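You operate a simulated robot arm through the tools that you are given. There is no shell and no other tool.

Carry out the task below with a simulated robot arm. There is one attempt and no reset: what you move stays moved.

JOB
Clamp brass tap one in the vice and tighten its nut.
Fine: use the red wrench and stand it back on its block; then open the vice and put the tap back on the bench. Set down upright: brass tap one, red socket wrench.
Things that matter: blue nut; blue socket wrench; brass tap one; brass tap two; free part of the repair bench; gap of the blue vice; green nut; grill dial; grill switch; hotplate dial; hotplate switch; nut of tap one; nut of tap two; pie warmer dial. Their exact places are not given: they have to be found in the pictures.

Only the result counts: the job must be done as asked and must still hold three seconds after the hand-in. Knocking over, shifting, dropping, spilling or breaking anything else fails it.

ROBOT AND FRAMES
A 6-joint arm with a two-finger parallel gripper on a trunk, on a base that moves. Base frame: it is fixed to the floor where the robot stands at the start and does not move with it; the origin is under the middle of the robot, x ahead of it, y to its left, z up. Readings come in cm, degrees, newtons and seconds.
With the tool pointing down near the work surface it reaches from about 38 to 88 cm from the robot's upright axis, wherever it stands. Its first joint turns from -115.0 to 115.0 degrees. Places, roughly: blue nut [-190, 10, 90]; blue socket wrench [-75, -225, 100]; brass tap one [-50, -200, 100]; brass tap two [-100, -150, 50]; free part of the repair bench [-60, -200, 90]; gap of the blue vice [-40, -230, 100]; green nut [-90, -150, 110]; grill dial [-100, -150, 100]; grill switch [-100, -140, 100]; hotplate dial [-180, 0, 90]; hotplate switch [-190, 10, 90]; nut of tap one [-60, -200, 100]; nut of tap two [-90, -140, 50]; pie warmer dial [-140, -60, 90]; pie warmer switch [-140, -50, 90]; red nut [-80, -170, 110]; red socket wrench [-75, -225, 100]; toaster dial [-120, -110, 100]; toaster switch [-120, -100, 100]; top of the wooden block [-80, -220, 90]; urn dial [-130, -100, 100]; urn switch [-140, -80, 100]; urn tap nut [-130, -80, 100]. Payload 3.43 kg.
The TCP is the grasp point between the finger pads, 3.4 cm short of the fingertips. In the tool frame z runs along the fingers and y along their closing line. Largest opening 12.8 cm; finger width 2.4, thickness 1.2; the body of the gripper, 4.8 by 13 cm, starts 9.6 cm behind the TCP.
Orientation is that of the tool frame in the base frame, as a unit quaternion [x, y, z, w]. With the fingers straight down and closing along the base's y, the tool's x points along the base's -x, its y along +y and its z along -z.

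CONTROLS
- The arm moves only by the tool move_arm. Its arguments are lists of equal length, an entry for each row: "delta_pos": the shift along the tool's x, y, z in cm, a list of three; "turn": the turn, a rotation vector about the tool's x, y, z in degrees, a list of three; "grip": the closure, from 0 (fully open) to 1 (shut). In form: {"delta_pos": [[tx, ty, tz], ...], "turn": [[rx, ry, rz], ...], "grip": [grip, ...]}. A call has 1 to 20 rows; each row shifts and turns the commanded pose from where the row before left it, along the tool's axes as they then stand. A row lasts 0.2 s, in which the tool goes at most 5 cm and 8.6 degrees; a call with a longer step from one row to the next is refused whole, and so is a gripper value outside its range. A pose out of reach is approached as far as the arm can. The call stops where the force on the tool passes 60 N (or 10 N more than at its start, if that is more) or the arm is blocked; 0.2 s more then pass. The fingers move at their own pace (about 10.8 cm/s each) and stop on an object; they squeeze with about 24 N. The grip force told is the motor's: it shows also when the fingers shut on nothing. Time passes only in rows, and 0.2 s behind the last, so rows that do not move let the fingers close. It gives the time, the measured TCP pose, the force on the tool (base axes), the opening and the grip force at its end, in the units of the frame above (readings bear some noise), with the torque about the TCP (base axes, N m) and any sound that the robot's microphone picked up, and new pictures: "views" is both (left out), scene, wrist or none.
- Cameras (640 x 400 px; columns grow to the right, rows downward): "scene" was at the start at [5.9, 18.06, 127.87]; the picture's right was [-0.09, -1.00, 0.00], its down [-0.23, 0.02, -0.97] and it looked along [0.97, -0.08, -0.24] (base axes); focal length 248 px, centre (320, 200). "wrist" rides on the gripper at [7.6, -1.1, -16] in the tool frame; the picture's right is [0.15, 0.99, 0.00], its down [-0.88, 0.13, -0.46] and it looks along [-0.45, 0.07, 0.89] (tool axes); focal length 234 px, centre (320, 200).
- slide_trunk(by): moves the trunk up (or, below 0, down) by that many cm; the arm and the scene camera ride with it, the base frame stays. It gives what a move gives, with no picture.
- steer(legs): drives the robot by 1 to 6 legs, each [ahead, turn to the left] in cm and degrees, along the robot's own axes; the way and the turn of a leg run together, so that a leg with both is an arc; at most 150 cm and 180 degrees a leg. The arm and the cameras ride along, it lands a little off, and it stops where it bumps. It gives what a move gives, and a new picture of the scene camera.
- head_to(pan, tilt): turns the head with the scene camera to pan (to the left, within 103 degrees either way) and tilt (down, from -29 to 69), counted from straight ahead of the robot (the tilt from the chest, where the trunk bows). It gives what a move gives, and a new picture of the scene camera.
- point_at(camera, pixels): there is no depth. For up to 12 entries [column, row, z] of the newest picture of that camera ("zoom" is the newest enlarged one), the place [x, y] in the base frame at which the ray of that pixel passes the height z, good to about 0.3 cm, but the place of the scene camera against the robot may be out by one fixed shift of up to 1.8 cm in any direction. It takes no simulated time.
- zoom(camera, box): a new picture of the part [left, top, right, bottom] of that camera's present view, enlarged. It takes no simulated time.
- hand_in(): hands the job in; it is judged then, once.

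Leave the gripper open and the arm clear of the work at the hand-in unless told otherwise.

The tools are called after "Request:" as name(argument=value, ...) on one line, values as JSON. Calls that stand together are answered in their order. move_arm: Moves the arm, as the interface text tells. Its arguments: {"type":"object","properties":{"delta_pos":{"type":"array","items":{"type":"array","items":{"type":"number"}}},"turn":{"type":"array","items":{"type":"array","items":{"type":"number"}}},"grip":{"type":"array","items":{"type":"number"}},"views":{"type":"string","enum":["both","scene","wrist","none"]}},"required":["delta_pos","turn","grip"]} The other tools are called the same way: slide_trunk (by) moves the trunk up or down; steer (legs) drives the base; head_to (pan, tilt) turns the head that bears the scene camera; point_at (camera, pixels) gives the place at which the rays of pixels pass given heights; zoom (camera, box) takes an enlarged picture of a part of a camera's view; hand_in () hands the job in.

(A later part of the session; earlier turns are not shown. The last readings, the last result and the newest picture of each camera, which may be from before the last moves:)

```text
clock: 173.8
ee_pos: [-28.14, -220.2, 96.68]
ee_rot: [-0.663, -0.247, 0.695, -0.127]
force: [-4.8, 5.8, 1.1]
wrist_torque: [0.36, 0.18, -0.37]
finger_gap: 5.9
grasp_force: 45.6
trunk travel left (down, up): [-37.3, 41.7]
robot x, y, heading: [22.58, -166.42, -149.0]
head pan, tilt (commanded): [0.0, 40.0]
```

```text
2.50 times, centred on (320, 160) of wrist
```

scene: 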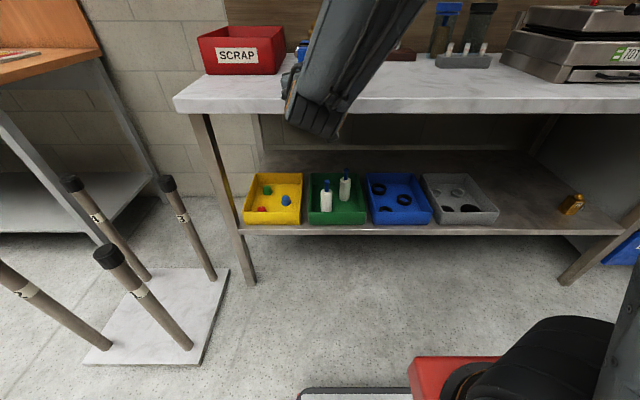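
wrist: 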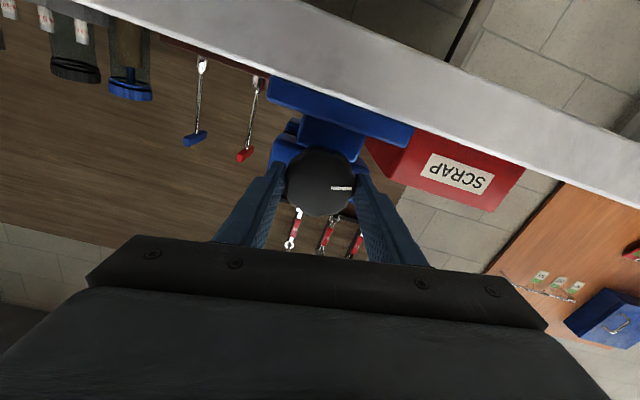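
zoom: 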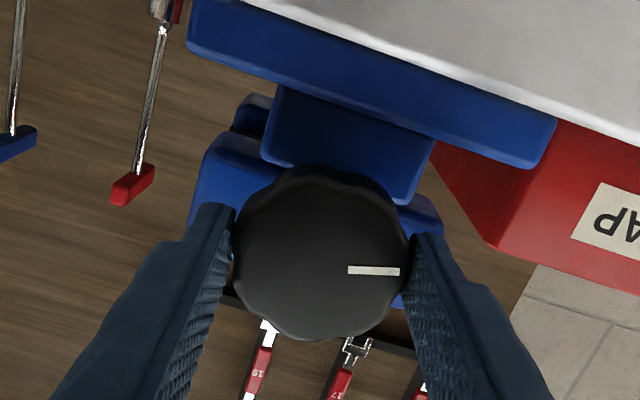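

I turn counter-clockwise (minus about tool z) with slight backing off, 8 rows, and watch whether the knob follows.

Request:
move_arm(delta_pos=[[0, 0, 0], [0, 0, -0.025], [0, 0, -0.03], [0, 0, -0.03], [0, 0, -0.03], [0, 0, -0.03], [0, 0, -0.03], [0, 0, -0.03], [0, 0, 0]], turn=[[0, 0, -8], [0, 0, -8], [0, 0, -8], [0, 0, -8], [0, 0, -8], [0, 0, -8], [0, 0, -8], [0, 0, -8], [0, 0, 0]], grip=[1, 1, 1, 1, 1, 1, 1, 1, 1], views="wrist")

Request:
zoom(camera="wrist", box=[220, 80, 420, 240])

```text
clock: 175.8
ee_pos: [-27.98, -220.12, 96.65]
ee_rot: [-0.43, -0.561, 0.658, 0.26]
force: [-27.5, -16.9, 8.6]
wrist_torque: [0.13, 0.18, 0.01]
finger_gap: 5.93
grasp_force: 45.6
trunk travel left (down, up): [-37.3, 41.7]
robot x, y, heading: [22.23, -166.02, -148.8]
head pan, tilt (commanded): [0.0, 40.0]
```

wrist: 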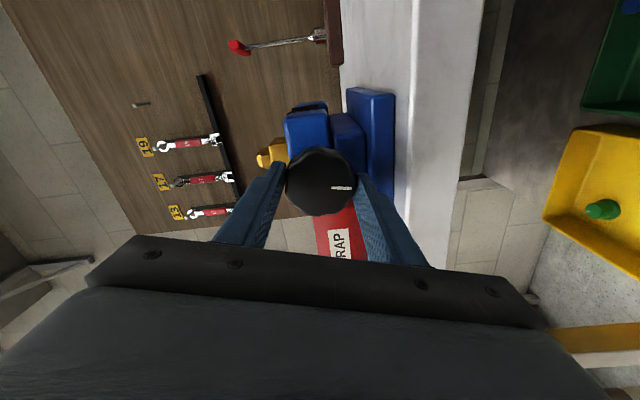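

```text
2.50 times, centred on (320, 160) of wrist
```

zoom: 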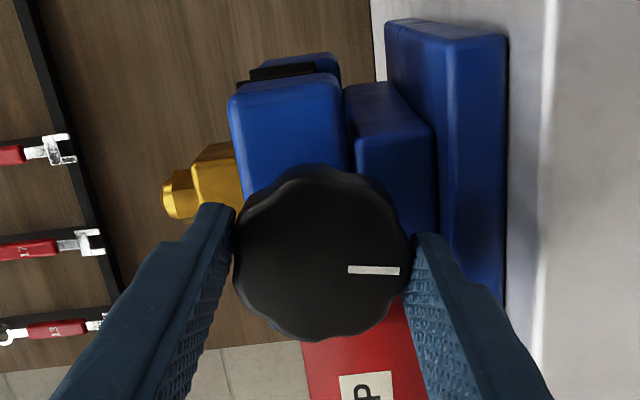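

The knob follows (mark steady in the grip), but I back off too fast (32 N pull). I give 0.15 cm back and go on slower.

Request:
move_arm(delta_pos=[[0, 0, 0.15], [0, 0, -0.01], [0, 0, -0.02], [0, 0, -0.02], [0, 0, -0.02], [0, 0, -0.02], [0, 0, -0.02], [0, 0, 0]], turn=[[0, 0, -8], [0, 0, -8], [0, 0, -8], [0, 0, -8], [0, 0, -8], [0, 0, -8], [0, 0, -8], [0, 0, 0]], grip=[1, 1, 1, 1, 1, 1, 1, 1], views="wrist")

Request:
zoom(camera="wrist", box=[220, 80, 420, 240])

```text
clock: 177.6
ee_pos: [-27.81, -220.04, 96.56]
ee_rot: [0.116, 0.698, -0.459, -0.538]
force: [14.7, 14.5, 0.9]
wrist_torque: [-0.11, 0.25, -0.58]
finger_gap: 5.95
grasp_force: 45.2
trunk travel left (down, up): [-37.3, 41.7]
robot x, y, heading: [22.24, -166.49, -148.8]
head pan, tilt (commanded): [0.0, 40.0]
```

wrist: 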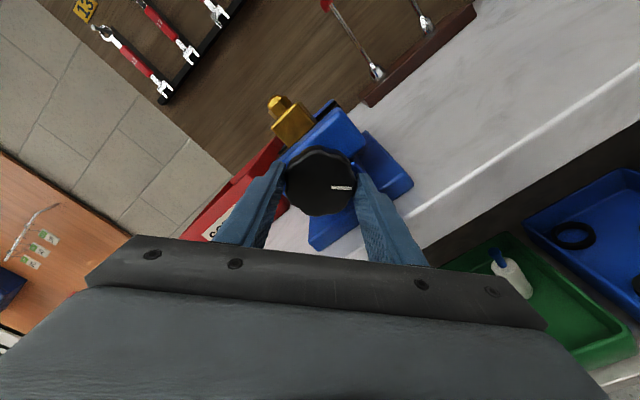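

```text
2.50 times, centred on (320, 160) of wrist
```

zoom: 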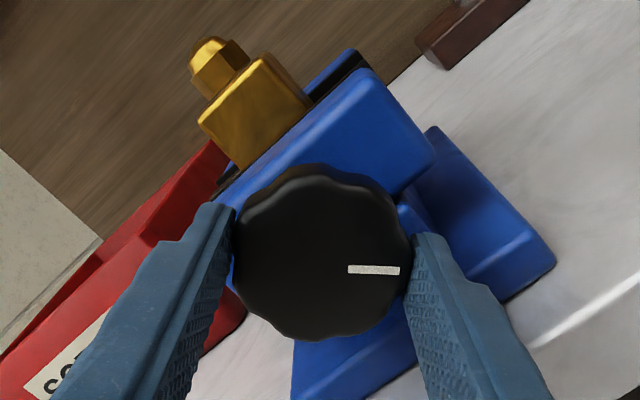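

Now the knob pushes me outward (20 N). I back off 0.1 cm and continue at 0.03 cm per row.

Request:
move_arm(delta_pos=[[0, 0, -0.12], [0, 0, -0.03], [0, 0, -0.03], [0, 0, -0.03], [0, 0, -0.03], [0, 0, -0.03], [0, 0, -0.03], [0, 0, 0]], turn=[[0, 0, -8], [0, 0, -8], [0, 0, -8], [0, 0, -8], [0, 0, -8], [0, 0, -8], [0, 0, -8], [0, 0, 0]], grip=[1, 1, 1, 1, 1, 1, 1, 1], views="both")

Request:
zoom(camera="wrist", box=[220, 80, 420, 240])

```text
clock: 179.4
ee_pos: [-27.68, -219.9, 96.55]
ee_rot: [0.226, -0.671, 0.151, 0.69]
force: [-0.3, 6.0, -5.9]
wrist_torque: [0.06, 0.07, -0.3]
finger_gap: 5.93
grasp_force: 44.6
trunk travel left (down, up): [-37.3, 41.7]
robot x, y, heading: [22.53, -166.4, -148.8]
head pan, tilt (commanded): [0.0, 40.0]
```

scene: 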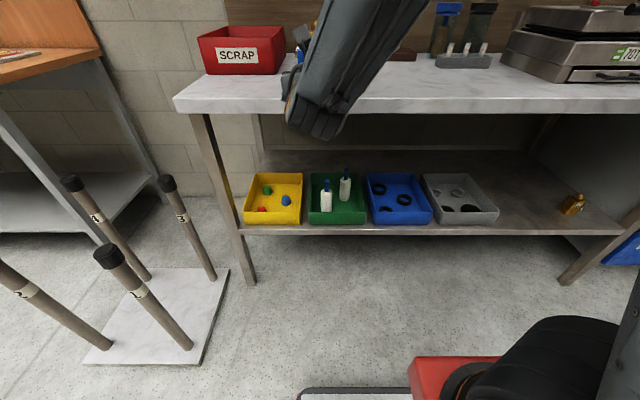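
wrist: 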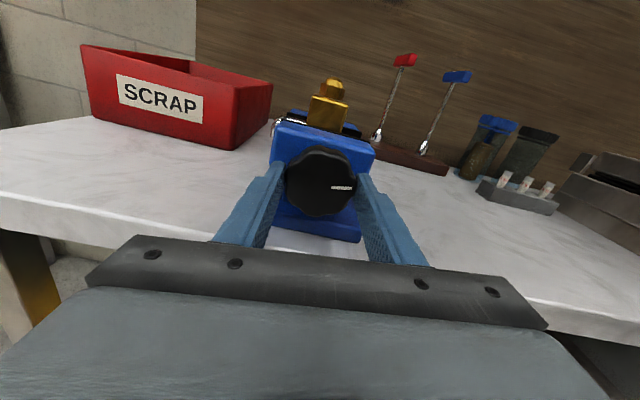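

```text
2.50 times, centred on (320, 160) of wrist
```

zoom: 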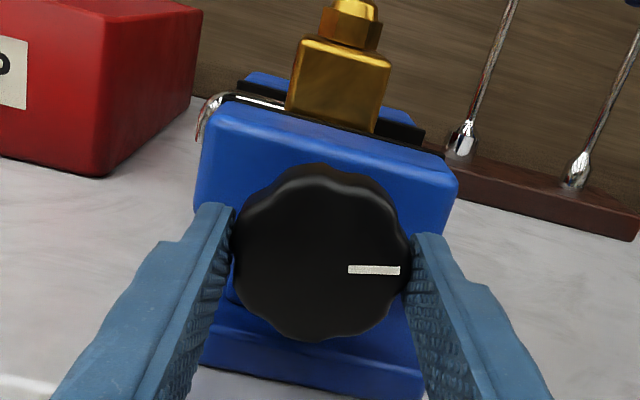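

176 degrees undone, tap still upright. I go on 72 degrees more.

Request:
move_arm(delta_pos=[[0, 0, -0.03], [0, 0, -0.03], [0, 0, -0.03], [0, 0, -0.03], [0, 0, -0.03], [0, 0, -0.03], [0, 0, -0.03], [0, 0, -0.03], [0, 0, -0.03], [0, 0, 0]], turn=[[0, 0, -8], [0, 0, -8], [0, 0, -8], [0, 0, -8], [0, 0, -8], [0, 0, -8], [0, 0, -8], [0, 0, -8], [0, 0, -8], [0, 0, 0]], grip=[1, 1, 1, 1, 1, 1, 1, 1, 1, 1], views="both")

Request:
zoom(camera="wrist", box=[220, 80, 420, 240])

```text
clock: 181.6
ee_pos: [-27.44, -219.74, 96.66]
ee_rot: [0.577, -0.41, -0.283, 0.647]
force: [-2.2, 3.9, -0.9]
wrist_torque: [-0.06, 0.31, -0.13]
finger_gap: 5.93
grasp_force: 45.1
trunk travel left (down, up): [-37.3, 41.7]
robot x, y, heading: [22.41, -166.36, -148.7]
head pan, tilt (commanded): [0.0, 40.0]
```

scene: 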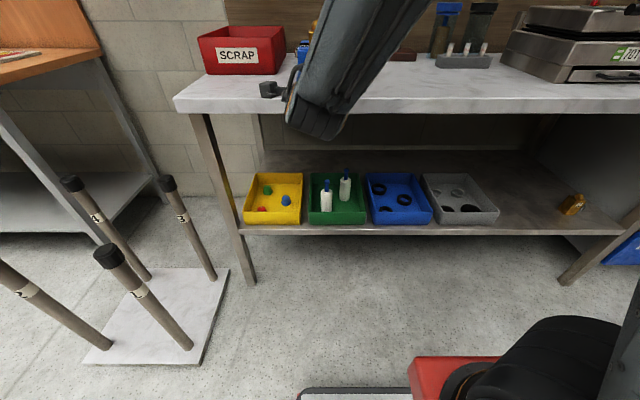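
wrist: 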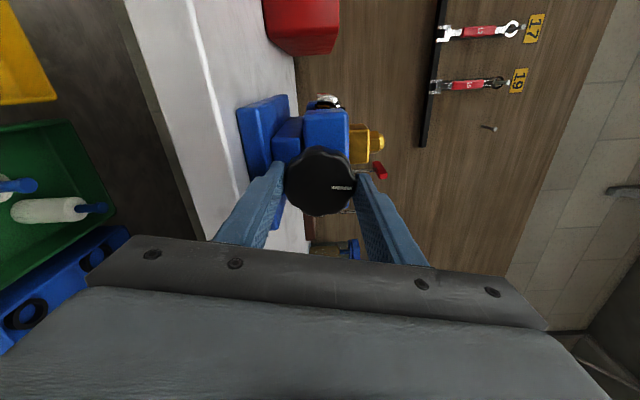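

```text
2.50 times, centred on (320, 160) of wrist
```

zoom: 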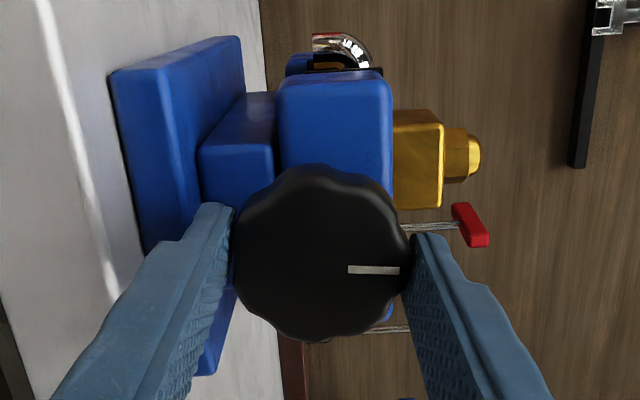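

The vice has opened by about 0.9 cm. To bring it back to its first opening I regrip once more: open slightly, back off, roll +88, and come in again.

Request:
move_arm(delta_pos=[[0, 0, 0], [0, 0, 0], [0, 0, -1.5], [0, 0, -2], [0, 0, 0], [0, 0, 0], [0, 0, 0], [0, 0, 0], [0, 0, 0], [0, 0, 0], [0, 0, 0], [0, 0, 0], [0, 0, 0], [0, 0, 0], [0, 0, 0], [0, 0, 0]], turn=[[0, 0, 0], [0, 0, 0], [0, 0, 0], [0, 0, 0], [0, 0, 8], [0, 0, 8], [0, 0, 8], [0, 0, 8], [0, 0, 8], [0, 0, 8], [0, 0, 8], [0, 0, 8], [0, 0, 8], [0, 0, 8], [0, 0, 8], [0, 0, 0]], grip=[0.5, 0.5, 0.5, 0.42, 0.42, 0.42, 0.42, 0.42, 0.42, 0.42, 0.42, 0.42, 0.42, 0.42, 0.42, 0.42], views="wrist")

Request:
zoom(camera="wrist", box=[220, 80, 420, 240])

```text
clock: 185.0
ee_pos: [-24.31, -217.98, 96.52]
ee_rot: [-0.129, 0.695, -0.247, -0.662]
force: [-0.6, -0.3, 0.3]
wrist_torque: [0.0, 0.02, 0.01]
finger_gap: 7.44
grasp_force: 0.0
trunk travel left (down, up): [-37.3, 41.7]
robot x, y, heading: [22.2, -166.39, -148.7]
head pan, tilt (commanded): [0.0, 40.0]
```

wrist: 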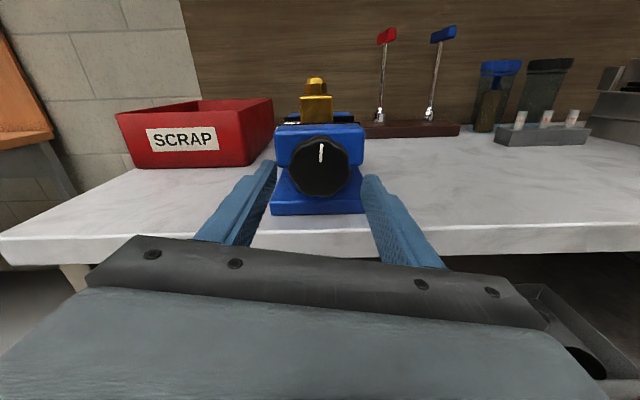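

```text
2.50 times, centred on (320, 160) of wrist
```

zoom: 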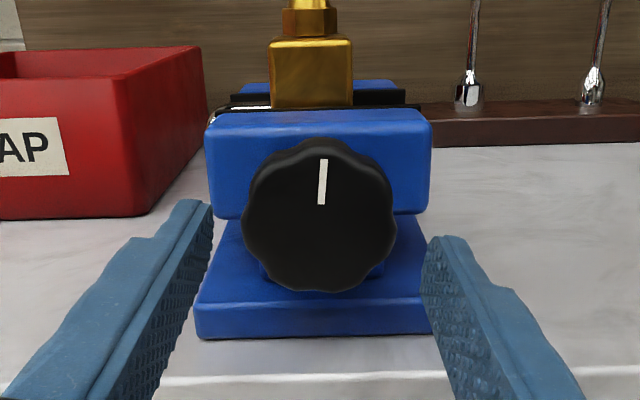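

The mark points up; about 65 degrees more restores the first opening. I come forward 3.6 cm, grip, and turn counter-clockwise 64 degrees.

Request:
move_arm(delta_pos=[[0.15, 0, 1.2], [0, 0, 1.2], [0, 0, 1.2], [0, 0, 0], [0, 0, 0], [0, 0, 0], [0, 0, 0]], turn=[[0, 0, 0], [0, 0, 0], [0, 0, 0], [0, 0, 0], [0, 0, 0], [0, 0, 0], [0, 0, 0]], grip=[0.42, 0.42, 0.42, 0.5, 1, 1, 1], views="none")

Request:
move_arm(delta_pos=[[0, 0, -0.02], [0, 0, -0.03], [0, 0, -0.03], [0, 0, -0.03], [0, 0, -0.03], [0, 0, -0.03], [0, 0, -0.03], [0, 0, -0.03], [0, 0, 0]], turn=[[0, 0, -8], [0, 0, -8], [0, 0, -8], [0, 0, -8], [0, 0, -8], [0, 0, -8], [0, 0, -8], [0, 0, -8], [0, 0, 0]], grip=[1, 1, 1, 1, 1, 1, 1, 1, 1], views="wrist")

Request:
zoom(camera="wrist", box=[220, 80, 420, 240])

```text
clock: 186.6
ee_pos: [-27.65, -219.82, 96.76]
ee_rot: [-0.13, 0.695, -0.247, -0.663]
force: [-3.1, -4.2, 1.8]
wrist_torque: [0.02, -0.18, 0.23]
finger_gap: 5.95
grasp_force: 45.8
trunk travel left (down, up): [-37.3, 41.7]
robot x, y, heading: [22.35, -166.49, -148.8]
head pan, tilt (commanded): [0.0, 40.0]
```

```text
clock: 188.6
ee_pos: [-27.26, -219.85, 96.81]
ee_rot: [0.479, -0.521, -0.141, 0.693]
force: [-8.7, -25.9, 9.0]
wrist_torque: [-0.31, 0.56, 0.44]
finger_gap: 5.92
grasp_force: 45.4
trunk travel left (down, up): [-37.3, 41.7]
robot x, y, heading: [22.66, -166.03, -148.6]
head pan, tilt (commanded): [0.0, 40.0]
```

wrist: 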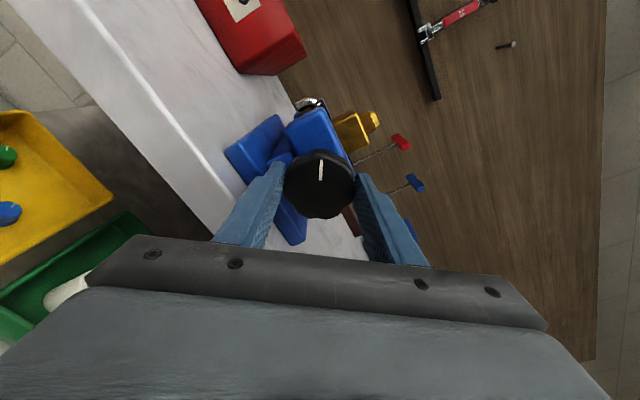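

```text
2.50 times, centred on (320, 160) of wrist
```

zoom: 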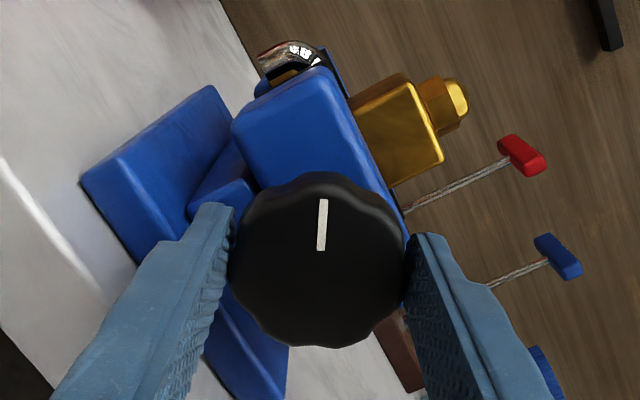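

The vice is back to about its first opening. I release the knob and back off, then look at the tap.

Request:
move_arm(delta_pos=[[0, 0, 0], [0, 0, 0], [0, 0, 0], [0, 0, -1.5], [0, 0, -2.5], [0, 0, -3], [0, 0, 0]], turn=[[0, 0, 0], [0, 0, 0], [0, 0, 0], [0, 0, 0], [0, 0, 0], [0, 0, 0], [0, 0, 0]], grip=[0.52, 0.5, 0.5, 0.5, 0.42, 0.42, 0.42], views="both")

Request:
zoom(camera="wrist", box=[220, 60, 420, 220])

```text
clock: 190.2
ee_pos: [-21.45, -216.06, 96.72]
ee_rot: [0.479, -0.521, -0.141, 0.692]
force: [-0.4, 0.5, 0.6]
wrist_torque: [-0.02, 0.01, -0.01]
finger_gap: 7.42
grasp_force: 0.0
trunk travel left (down, up): [-37.3, 41.7]
robot x, y, heading: [22.71, -166.77, -148.8]
head pan, tilt (commanded): [0.0, 40.0]
```

scene: 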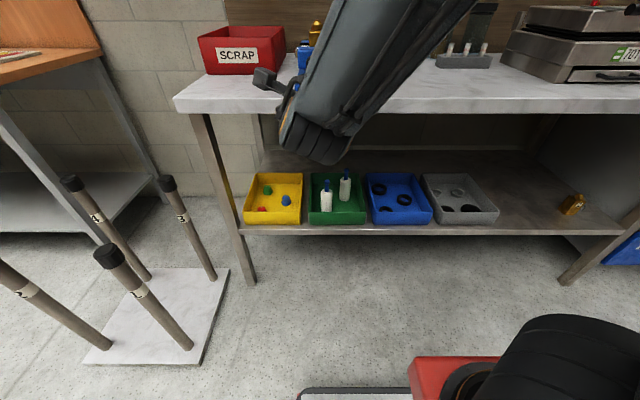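
wrist: 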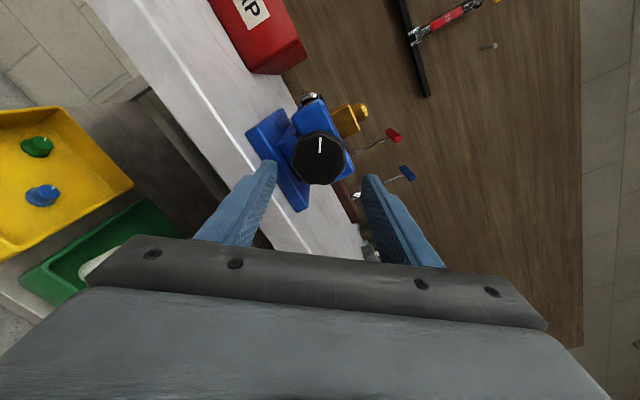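

```text
2.50 times, centred on (320, 140) of wrist
```

zoom: 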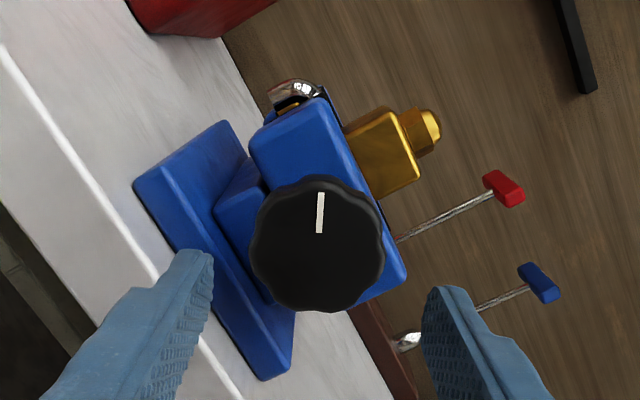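

Now I raise the trunk, roll the tool back to 0 and turn it down again.

Request:
slide_trunk(by=38.7)

Request:
move_arm(delta_pos=[[0, 0, 0], [0, 0, 0], [0, 0, 0], [0, 0, 0], [0, 0, 0], [0, 0, 0], [0, 0, 0], [0, 0, 0], [0, 0, 0], [0, 0, 0], [0, 0, 0], [0, 0, 0], [0, 0, 0], [0, 0, 0], [0, 0, 0], [0, 0, 0], [0, 0, 0], [0, 0, 0], [0, 0, 0], [0, 0, 0]], turn=[[0, 0, 8.5], [0, 0, 8.5], [0, 0, 8.5], [0, 0, 8.5], [0, 0, 8.5], [0, 0, 8.5], [0, 0, 8.5], [0, 0, 8.5], [0, 0, 8.5], [0, 0, 8.5], [0, 0, 8.5], [0, 0, 8.5], [0, 0, 8.5], [0, 0, 8.5], [0, 0, 8.5], [0, 0, 8.5], [0, 0, 8.5], [0, 0, 8.5], [0, 0, 8.5], [0, 0, 8.5]], grip=[0.3, 0.3, 0.3, 0.3, 0.3, 0.3, 0.3, 0.3, 0.3, 0.3, 0.3, 0.3, 0.3, 0.3, 0.3, 0.3, 0.3, 0.3, 0.3, 0.3], views="none")

Request:
move_arm(delta_pos=[[0, 0, 0], [0, 0, 0], [0, 0, 0], [0, 0, 0], [0, 0, 0], [0, 0, 0], [0, 0, 0], [0, 0, 0], [0, 0, 0]], turn=[[0, 0, 8], [0, 0, 8], [0, 0, 8], [0, 0, 8], [0, 0, 8], [0, 0, 8], [0, 0, 8], [0, 0, 8], [0, 0, 0]], grip=[0.3, 0.3, 0.3, 0.3, 0.3, 0.3, 0.3, 0.3, 0.3], views="none")

Request:
move_arm(delta_pos=[[0, 0, 0], [0, 0, 0], [0, 0, 0], [0, 0, 0], [0, 0, 0], [0, 0, 0], [0, 0, 0], [0, 0, 0], [0, 0, 0], [0, 0, 0], [0, 0, 0], [0, 0, 0], [0, 0, 0]], turn=[[0, 8, 0], [0, 8, 0], [0, 8, 0], [0, 8, 0], [0, 8, 0], [0, 8, 0], [0, 8, 0], [0, 8, 0], [0, 8, 0], [0, 8, 0], [0, 8, 0], [0, 2, 0], [0, 0, 0]], grip=[0.1, 0, 0, 0, 0, 0, 0, 0, 0, 0, 0, 0, 0], views="both")

```text
clock: 193.9
ee_pos: [-21.36, -216.09, 135.36]
ee_rot: [0.478, -0.521, -0.141, 0.693]
force: [-0.2, -0.3, -1.2]
wrist_torque: [-0.01, -0.03, -0.03]
finger_gap: 7.42
grasp_force: 0.1
trunk travel left (down, up): [-76.0, 3.0]
robot x, y, heading: [22.62, -166.61, -148.9]
head pan, tilt (commanded): [0.0, 40.0]
```

```text
clock: 198.1
ee_pos: [-21.3, -216.05, 135.36]
ee_rot: [-0.478, -0.521, 0.678, 0.2]
force: [0.0, -0.1, 0.2]
wrist_torque: [0.01, -0.03, -0.01]
finger_gap: 8.97
grasp_force: 0.0
trunk travel left (down, up): [-76.0, 3.0]
robot x, y, heading: [22.25, -166.18, -148.7]
head pan, tilt (commanded): [0.0, 40.0]
```

```text
clock: 200.1
ee_pos: [-21.16, -216.25, 135.47]
ee_rot: [0.682, 0.189, -0.681, 0.189]
force: [-0.5, -0.1, 0.5]
wrist_torque: [0.01, 0.03, 0.05]
finger_gap: 8.96
grasp_force: 0.1
trunk travel left (down, up): [-76.0, 3.0]
robot x, y, heading: [21.84, -166.44, -148.9]
head pan, tilt (commanded): [0.0, 40.0]
```

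```text
clock: 202.9
ee_pos: [-21.27, -216.0, 135.43]
ee_rot: [0.964, 0.266, 0.001, 0.0]
force: [-0.8, 0.2, 0.9]
wrist_torque: [-0.02, -0.01, 0.02]
finger_gap: 12.8
grasp_force: 0.1
trunk travel left (down, up): [-76.0, 3.0]
robot x, y, heading: [22.84, -166.2, -149.0]
head pan, tilt (commanded): [0.0, 40.0]
```

scene: 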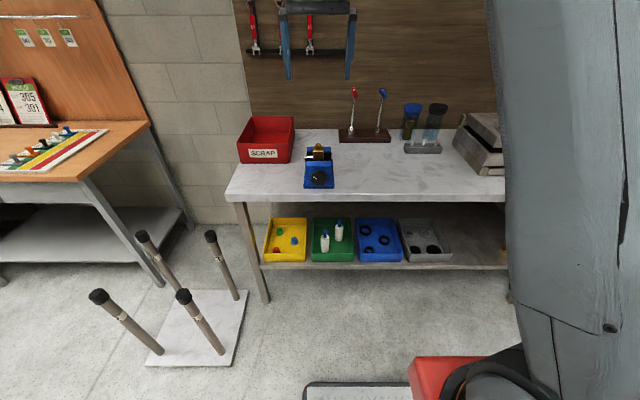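
wrist: 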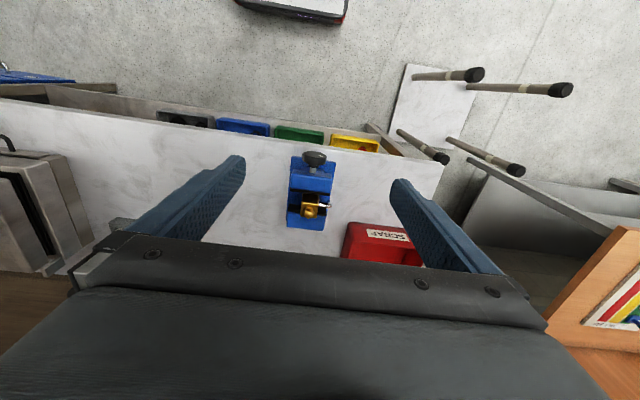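

Tap stands upright in the opened vice. I draw the arm in 12 cm and drive forward 37 cm.

Request:
move_arm(delta_pos=[[4, 0, 0], [4, 0, 0], [4, 0, 0], [0, 0, 0]], turn=[[0, 0, 0], [0, 0, 0], [0, 0, 0], [0, 0, 0]], grip=[0, 0, 0, 0], views="none")

Request:
steer(legs=[[37, 0]])

Request:
head_to(pan=0, tilt=50)

Request:
move_arm(delta_pos=[[0, 0, 0]], turn=[[0, 0, 0]], grip=[0], views="wrist")

```text
clock: 203.9
ee_pos: [-10.93, -209.76, 135.48]
ee_rot: [0.964, 0.267, 0.0, -0.001]
force: [1.4, 0.3, 1.4]
wrist_torque: [-0.02, 0.01, 0.01]
finger_gap: 12.81
grasp_force: 0.0
trunk travel left (down, up): [-76.0, 3.0]
robot x, y, heading: [21.9, -166.42, -148.9]
head pan, tilt (commanded): [0.0, 40.0]
```

```text
clock: 206.2
ee_pos: [-41.99, -228.54, 135.49]
ee_rot: [0.964, 0.267, -0.001, -0.001]
force: [-0.2, -0.4, -1.0]
wrist_torque: [-0.06, -0.06, -0.01]
finger_gap: 12.79
grasp_force: 0.0
trunk travel left (down, up): [-76.0, 3.0]
robot x, y, heading: [-8.51, -184.65, -148.9]
head pan, tilt (commanded): [0.0, 40.0]
```

scene: 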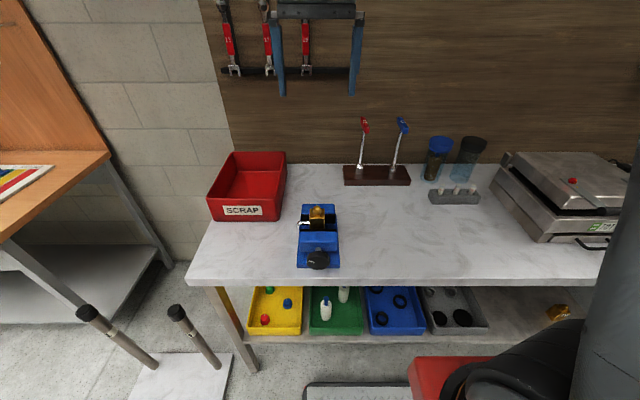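

```text
clock: 206.9
ee_pos: [-41.81, -228.54, 135.54]
ee_rot: [0.964, 0.266, 0.0, -0.001]
force: [0.3, 0.7, -0.5]
wrist_torque: [0.02, -0.04, 0.03]
finger_gap: 12.8
grasp_force: 0.0
trunk travel left (down, up): [-76.0, 3.0]
robot x, y, heading: [-8.38, -184.93, -148.9]
head pan, tilt (commanded): [0.0, 50.0]
```

scene: 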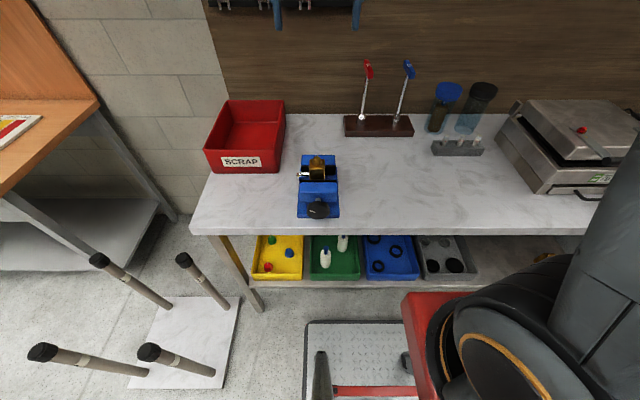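

```text
clock: 207.3
ee_pos: [-41.88, -228.46, 135.48]
ee_rot: [0.964, 0.268, -0.001, -0.001]
force: [-0.9, 0.4, -0.1]
wrist_torque: [-0.01, -0.01, -0.01]
finger_gap: 12.79
grasp_force: 0.1
trunk travel left (down, up): [-76.0, 3.0]
robot x, y, heading: [-7.96, -184.97, -148.8]
head pan, tilt (commanded): [0.0, 50.0]
```

wrist: 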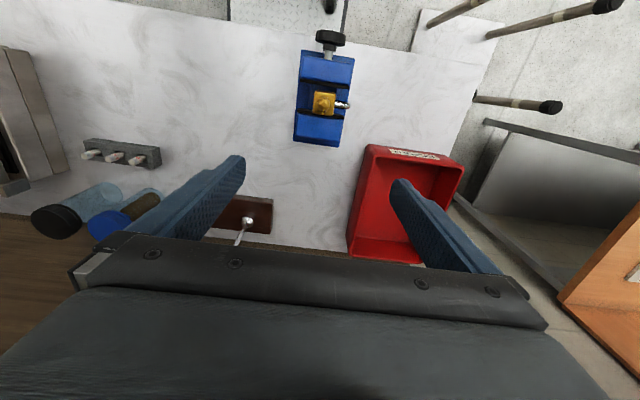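

I zoom on the tap in the opened vice from above.

Request:
zoom(camera="wrist", box=[280, 60, 370, 150])

Request:
zoom(camera="scene", box=[290, 140, 350, 220])

```text
4.44 times, centred on (325, 105) of wrist
```

zoom: 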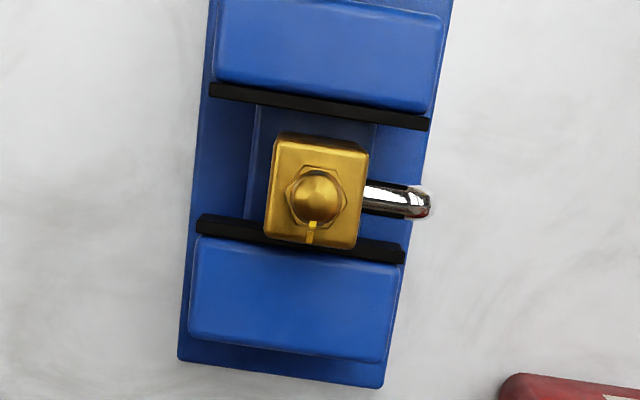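

```text
5.00 times, centred on (320, 180) of scene
```

zoom: 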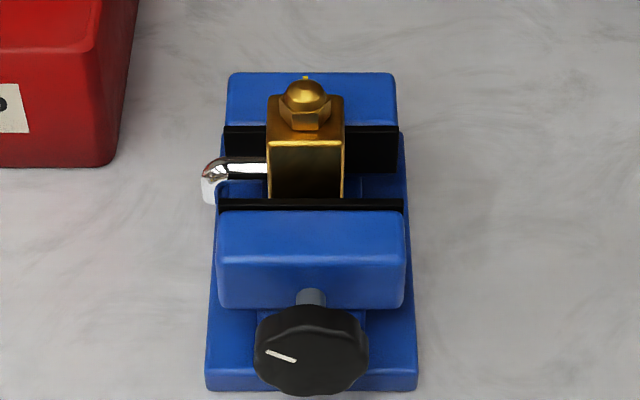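

Both marks line up and the jaws stand clear of the tap. I move above the tap, fingers open, down to z=108, and check.

Request:
move_arm(delta_pos=[[3.65, 0.36, 0], [0, 0, 4.5], [0, 0, 4.5], [0, 0, 4.5], [0, 0, 4.5], [0, 0, 4.5], [0, 0, 4.5], [0, 0, 0]], turn=[[0, 0, 0], [0, 0, 0], [0, 0, 0], [0, 0, 0], [0, 0, 0], [0, 0, 0], [0, 0, 0], [0, 0, 0]], grip=[0, 0, 0, 0, 0, 0, 0, 0], views="both")

Request:
zoom(camera="wrist", box=[220, 100, 420, 220])

Request:
zoom(camera="scene", box=[280, 110, 360, 200])

```text
clock: 209.1
ee_pos: [-38.44, -226.75, 108.3]
ee_rot: [0.964, 0.268, 0.0, 0.0]
force: [0.4, -0.1, 0.1]
wrist_torque: [0.02, 0.0, 0.05]
finger_gap: 12.82
grasp_force: 0.1
trunk travel left (down, up): [-76.0, 3.0]
robot x, y, heading: [-8.71, -184.76, -148.6]
head pan, tilt (commanded): [0.0, 50.0]
```

scene: 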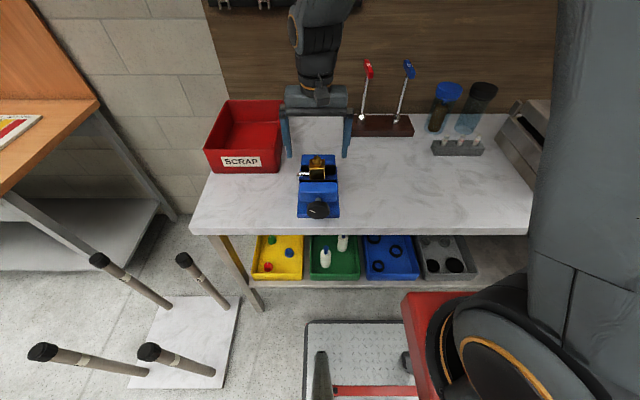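
wrist: 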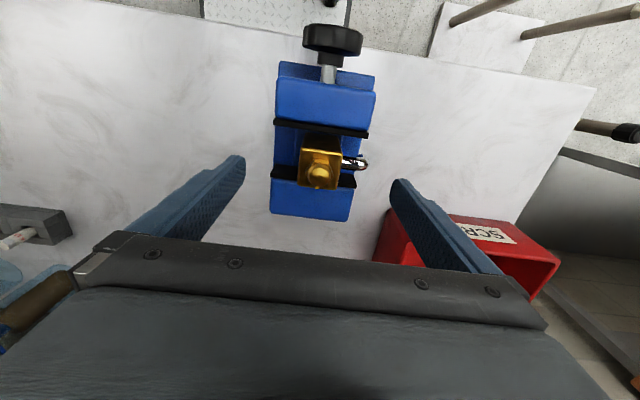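

```text
3.20 times, centred on (320, 160) of wrist
```

zoom: 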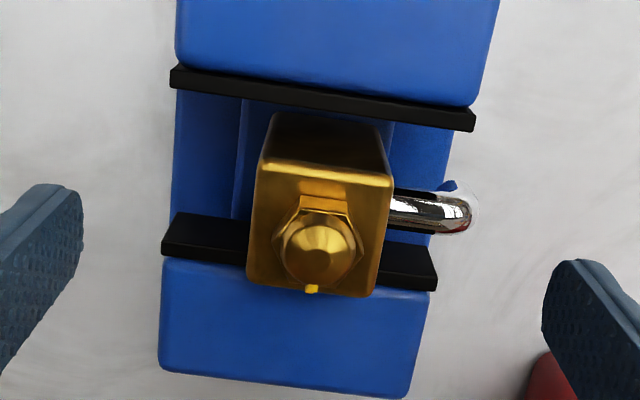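

```text
4.44 times, centred on (320, 155) of scene
```

zoom: 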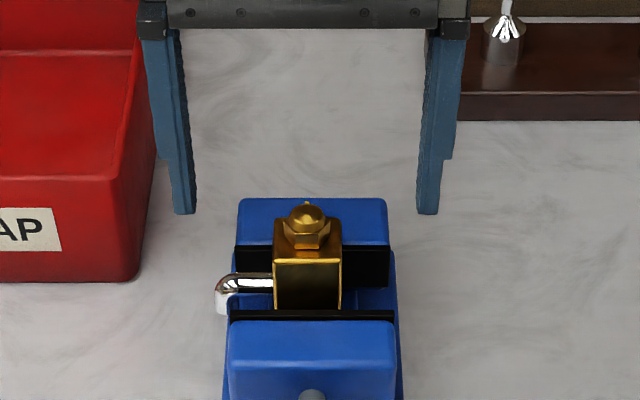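

The left finger passes near the red bin, so I check where the bin's near edge lies.

Request:
point_at(camera="scene", pixels=[[278, 172, 90], [282, 150, 98], [284, 105, 98], [290, 160, 102], [347, 160, 102]])

Request:
point_at(camera="wrist", pixels=[[385, 212, 98], [399, 208, 98], [560, 258, 98], [386, 240, 90]])

```text
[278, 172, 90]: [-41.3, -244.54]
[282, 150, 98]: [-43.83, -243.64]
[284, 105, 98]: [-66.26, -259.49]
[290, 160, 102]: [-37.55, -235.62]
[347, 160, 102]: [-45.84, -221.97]
```

```text
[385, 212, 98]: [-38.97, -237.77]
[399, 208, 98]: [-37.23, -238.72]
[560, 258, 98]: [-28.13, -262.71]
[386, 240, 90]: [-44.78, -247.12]
```

The bin is over 4 cm off. The tap is centred between the fingers. I go down 4.85 cm and close on the body.

Request:
move_arm(delta_pos=[[-0.1, 0.05, 2], [0, 0, 1.8], [0, 0, 1.05], [0, 0, 0], [0, 0, 0], [0, 0, 0], [0, 0, 0], [0, 0, 0]], turn=[[0, 0, 0], [0, 0, 0], [0, 0, 0], [0, 0, 0], [0, 0, 0], [0, 0, 0], [0, 0, 0], [0, 0, 0]], grip=[0, 0, 0, 0.4, 0.6, 1, 1, 1], views="both")

Request:
zoom(camera="scene", box=[280, 110, 360, 200])

```text
clock: 210.9
ee_pos: [-38.54, -226.99, 103.64]
ee_rot: [0.964, 0.267, 0.001, -0.001]
force: [0.1, 1.2, -0.2]
wrist_torque: [0.03, 0.03, 0.06]
finger_gap: 4.17
grasp_force: 24.1
trunk travel left (down, up): [-76.0, 3.0]
robot x, y, heading: [-8.45, -185.27, -149.0]
head pan, tilt (commanded): [0.0, 50.0]
```

scene: 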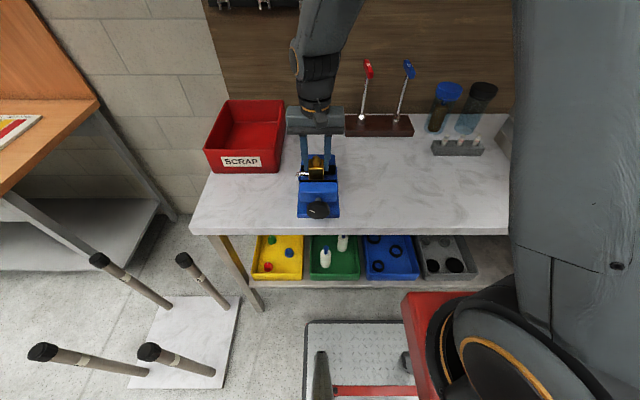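
wrist: 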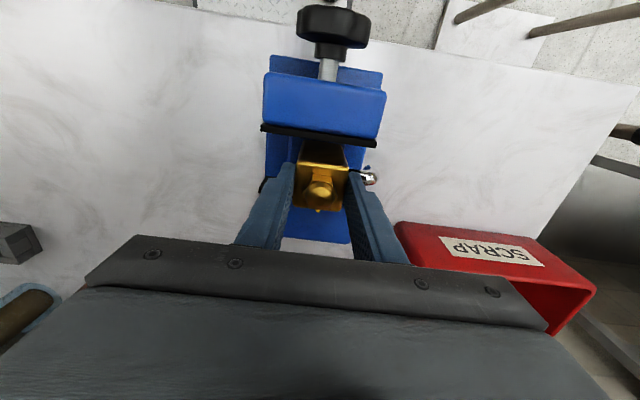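

```text
4.44 times, centred on (320, 155) of scene
```

zoom: 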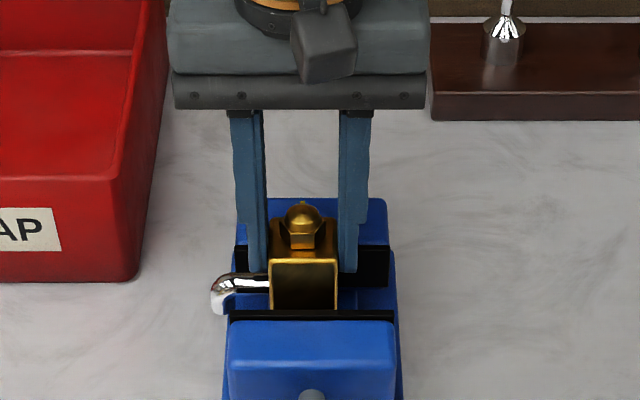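

Held (4.17 cm). I lift straight up 9.7 cm and check.

Request:
move_arm(delta_pos=[[0, 0, -0.7], [0.2, 0, -2], [0, 0, -3], [0, 0, -4], [0, 0, 0]], turn=[[0, 0, 0], [0, 0, 0], [0, 0, 0], [0, 0, 0], [0, 0, 0]], grip=[1, 1, 1, 1, 1], views="both")

Request:
zoom(camera="scene", box=[270, 100, 370, 220])

```text
clock: 212.1
ee_pos: [-38.25, -226.97, 113.38]
ee_rot: [0.964, 0.268, 0.001, -0.002]
force: [-0.2, -0.2, -6.1]
wrist_torque: [0.01, 0.03, 0.01]
finger_gap: 4.15
grasp_force: 23.8
trunk travel left (down, up): [-76.0, 3.0]
robot x, y, heading: [-8.52, -184.88, -149.1]
head pan, tilt (commanded): [0.0, 50.0]
```

scene: 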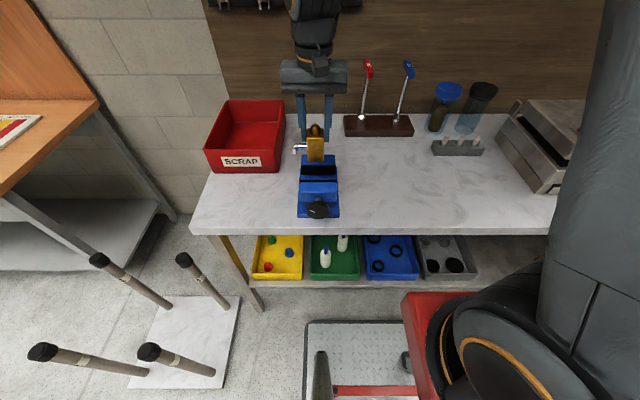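
wrist: 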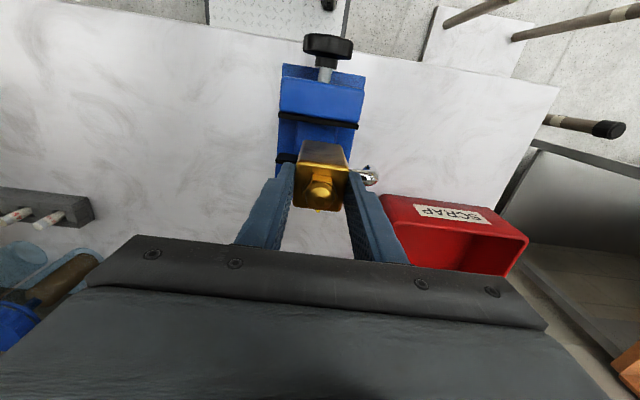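

```text
3.33 times, centred on (320, 160) of scene
```

zoom: 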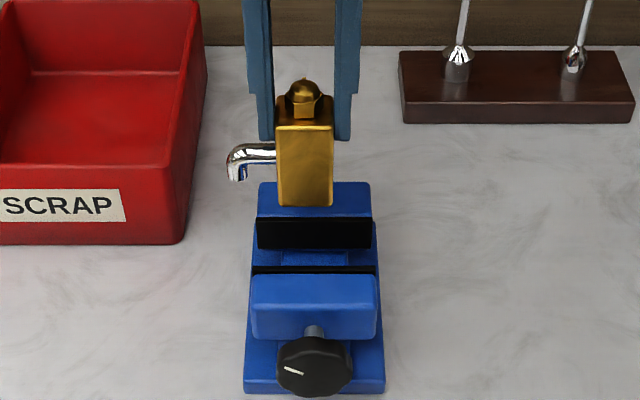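

The tap is free of the vice, marks intact. I carry it to its old place on the free part of the bench.

Request:
move_arm(delta_pos=[[-0.56, -4.37, 0], [-0.56, -4.37, 0], [-0.56, -4.37, 0], [-0.56, -4.37, 0], [-0.56, -4.37, 0], [-0.56, -4.37, 0], [-0.56, -4.37, 0], [0, 0, 4], [0, 0, 4], [0, 0, 3.5], [0, 0, 0]], turn=[[0, 0, 0], [0, 0, 0], [0, 0, 0], [0, 0, 0], [0, 0, 0], [0, 0, 0], [0, 0, 0], [0, 0, 0], [0, 0, 0], [0, 0, 0], [0, 0, 0]], grip=[1, 1, 1, 1, 1, 1, 1, 1, 1, 1, 1], views="both")

Request:
zoom(camera="scene", box=[370, 110, 470, 200])

```text
clock: 214.5
ee_pos: [-57.6, -202.69, 101.93]
ee_rot: [0.964, 0.267, -0.001, -0.001]
force: [0.3, 0.2, -6.2]
wrist_torque: [0.05, 0.01, 0.0]
finger_gap: 4.21
grasp_force: 24.1
trunk travel left (down, up): [-76.0, 3.0]
robot x, y, heading: [-8.3, -184.95, -148.9]
head pan, tilt (commanded): [0.0, 50.0]
```

scene: 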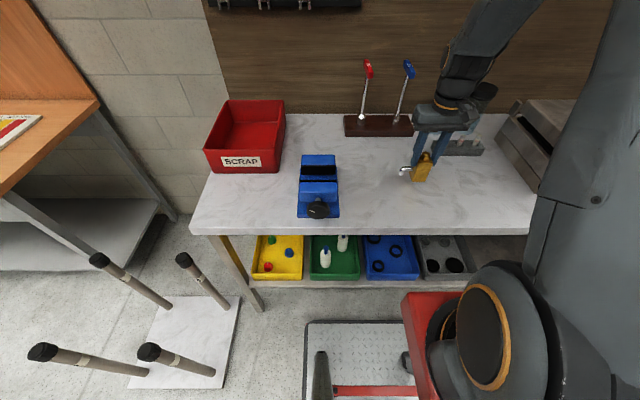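
wrist: 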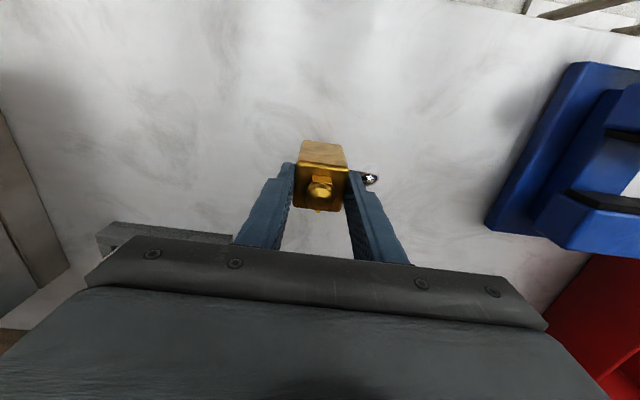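

```text
4.44 times, centred on (420, 155) of scene
```

zoom: 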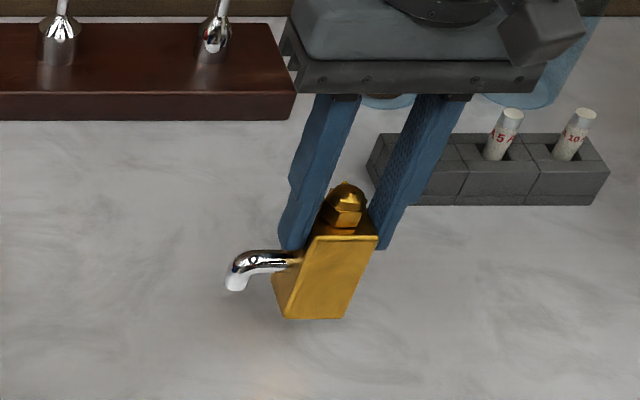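

The tap hangs over its old place at z=101.9. I lower it, gently at the end (contact expected near z=98.4).

Request:
move_arm(delta_pos=[[0, 0, 1.2], [0, 0, 1.0], [0, 0, 0.5], [0, 0, 0.3], [0, 0, 0]], turn=[[0, 0, 0], [0, 0, 0], [0, 0, 0], [0, 0, 0], [0, 0, 0]], grip=[1, 1, 1, 1, 1], views="none")

Request:
move_arm(delta_pos=[[0, 0, 0.15], [0, 0, 0.15], [0, 0, 0]], turn=[[0, 0, 0], [0, 0, 0], [0, 0, 0]], grip=[1, 1, 1], views="none")

```text
clock: 215.7
ee_pos: [-57.56, -202.58, 98.9]
ee_rot: [0.964, 0.267, 0.0, -0.001]
force: [0.2, 0.9, -5.6]
wrist_torque: [0.02, -0.02, -0.01]
finger_gap: 4.19
grasp_force: 24.0
trunk travel left (down, up): [-76.0, 3.0]
robot x, y, heading: [-8.5, -185.01, -148.8]
head pan, tilt (commanded): [0.0, 50.0]
```

```text
clock: 216.5
ee_pos: [-57.65, -202.67, 98.66]
ee_rot: [0.964, 0.267, -0.001, -0.001]
force: [0.4, 0.3, -5.7]
wrist_torque: [0.05, -0.02, -0.01]
finger_gap: 4.22
grasp_force: 24.1
trunk travel left (down, up): [-76.0, 3.0]
robot x, y, heading: [-8.4, -184.83, -148.9]
head pan, tilt (commanded): [0.0, 50.0]
```

Request:
move_arm(delta_pos=[[0, 0, 0.12], [0, 0, 0.1], [0, 0, 0]], turn=[[0, 0, 0], [0, 0, 0], [0, 0, 0]], grip=[1, 1, 1], views="none")

```text
clock: 217.3
ee_pos: [-57.62, -202.7, 98.54]
ee_rot: [0.964, 0.267, -0.001, -0.001]
force: [2.1, -4.8, 22.4]
wrist_torque: [-0.65, -0.31, -0.03]
finger_gap: 4.25
grasp_force: 24.3
trunk travel left (down, up): [-76.0, 3.0]
robot x, y, heading: [-8.26, -184.81, -148.9]
head pan, tilt (commanded): [0.0, 50.0]
```

Contact with the bench (push 28 N). I ease up 0.15 cm and check.

Request:
move_arm(delta_pos=[[0, 0, -0.13], [0, 0, 0]], turn=[[0, 0, 0], [0, 0, 0]], grip=[1, 1], views="both")

Request:
zoom(camera="scene", box=[370, 110, 470, 200])

```text
clock: 217.9
ee_pos: [-57.64, -202.73, 98.54]
ee_rot: [0.964, 0.267, -0.001, -0.001]
force: [-3.9, 0.4, 16.0]
wrist_torque: [-0.25, 0.56, -0.05]
finger_gap: 4.19
grasp_force: 24.8
trunk travel left (down, up): [-76.0, 3.0]
robot x, y, heading: [-8.07, -185.03, -149.0]
head pan, tilt (commanded): [0.0, 50.0]
```

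scene: 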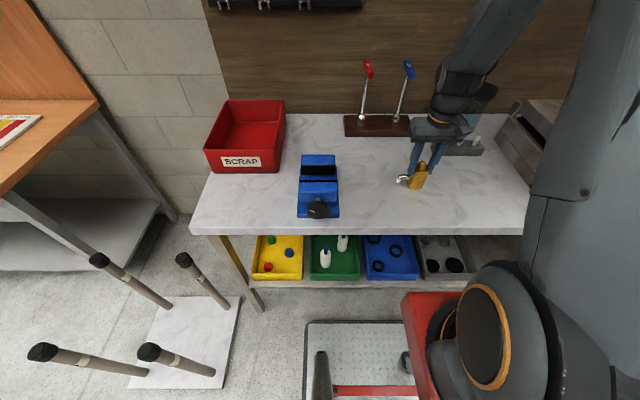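
wrist: 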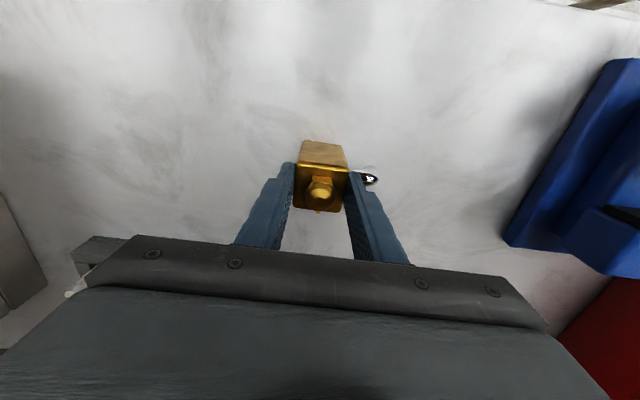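

```text
4.44 times, centred on (420, 155) of scene
```

zoom: 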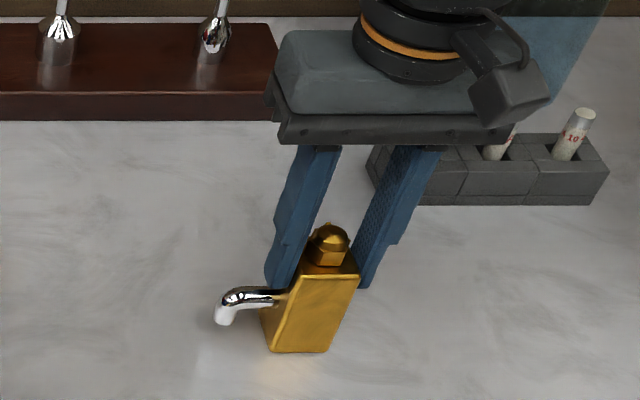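

Still about 22 N of push. I ease up a bit more.

Request:
move_arm(delta_pos=[[0, 0, -0.12], [0, 0, 0]], turn=[[0, 0, 0], [0, 0, 0]], grip=[1, 1], views="none")

```text
clock: 218.5
ee_pos: [-57.39, -202.62, 98.57]
ee_rot: [0.964, 0.267, 0.002, 0.0]
force: [-0.6, -0.1, -2.0]
wrist_torque: [-0.09, 0.21, 0.02]
finger_gap: 4.18
grasp_force: 23.4
trunk travel left (down, up): [-76.0, 3.0]
robot x, y, heading: [-8.54, -184.66, -148.8]
head pan, tilt (commanded): [0.0, 50.0]
```

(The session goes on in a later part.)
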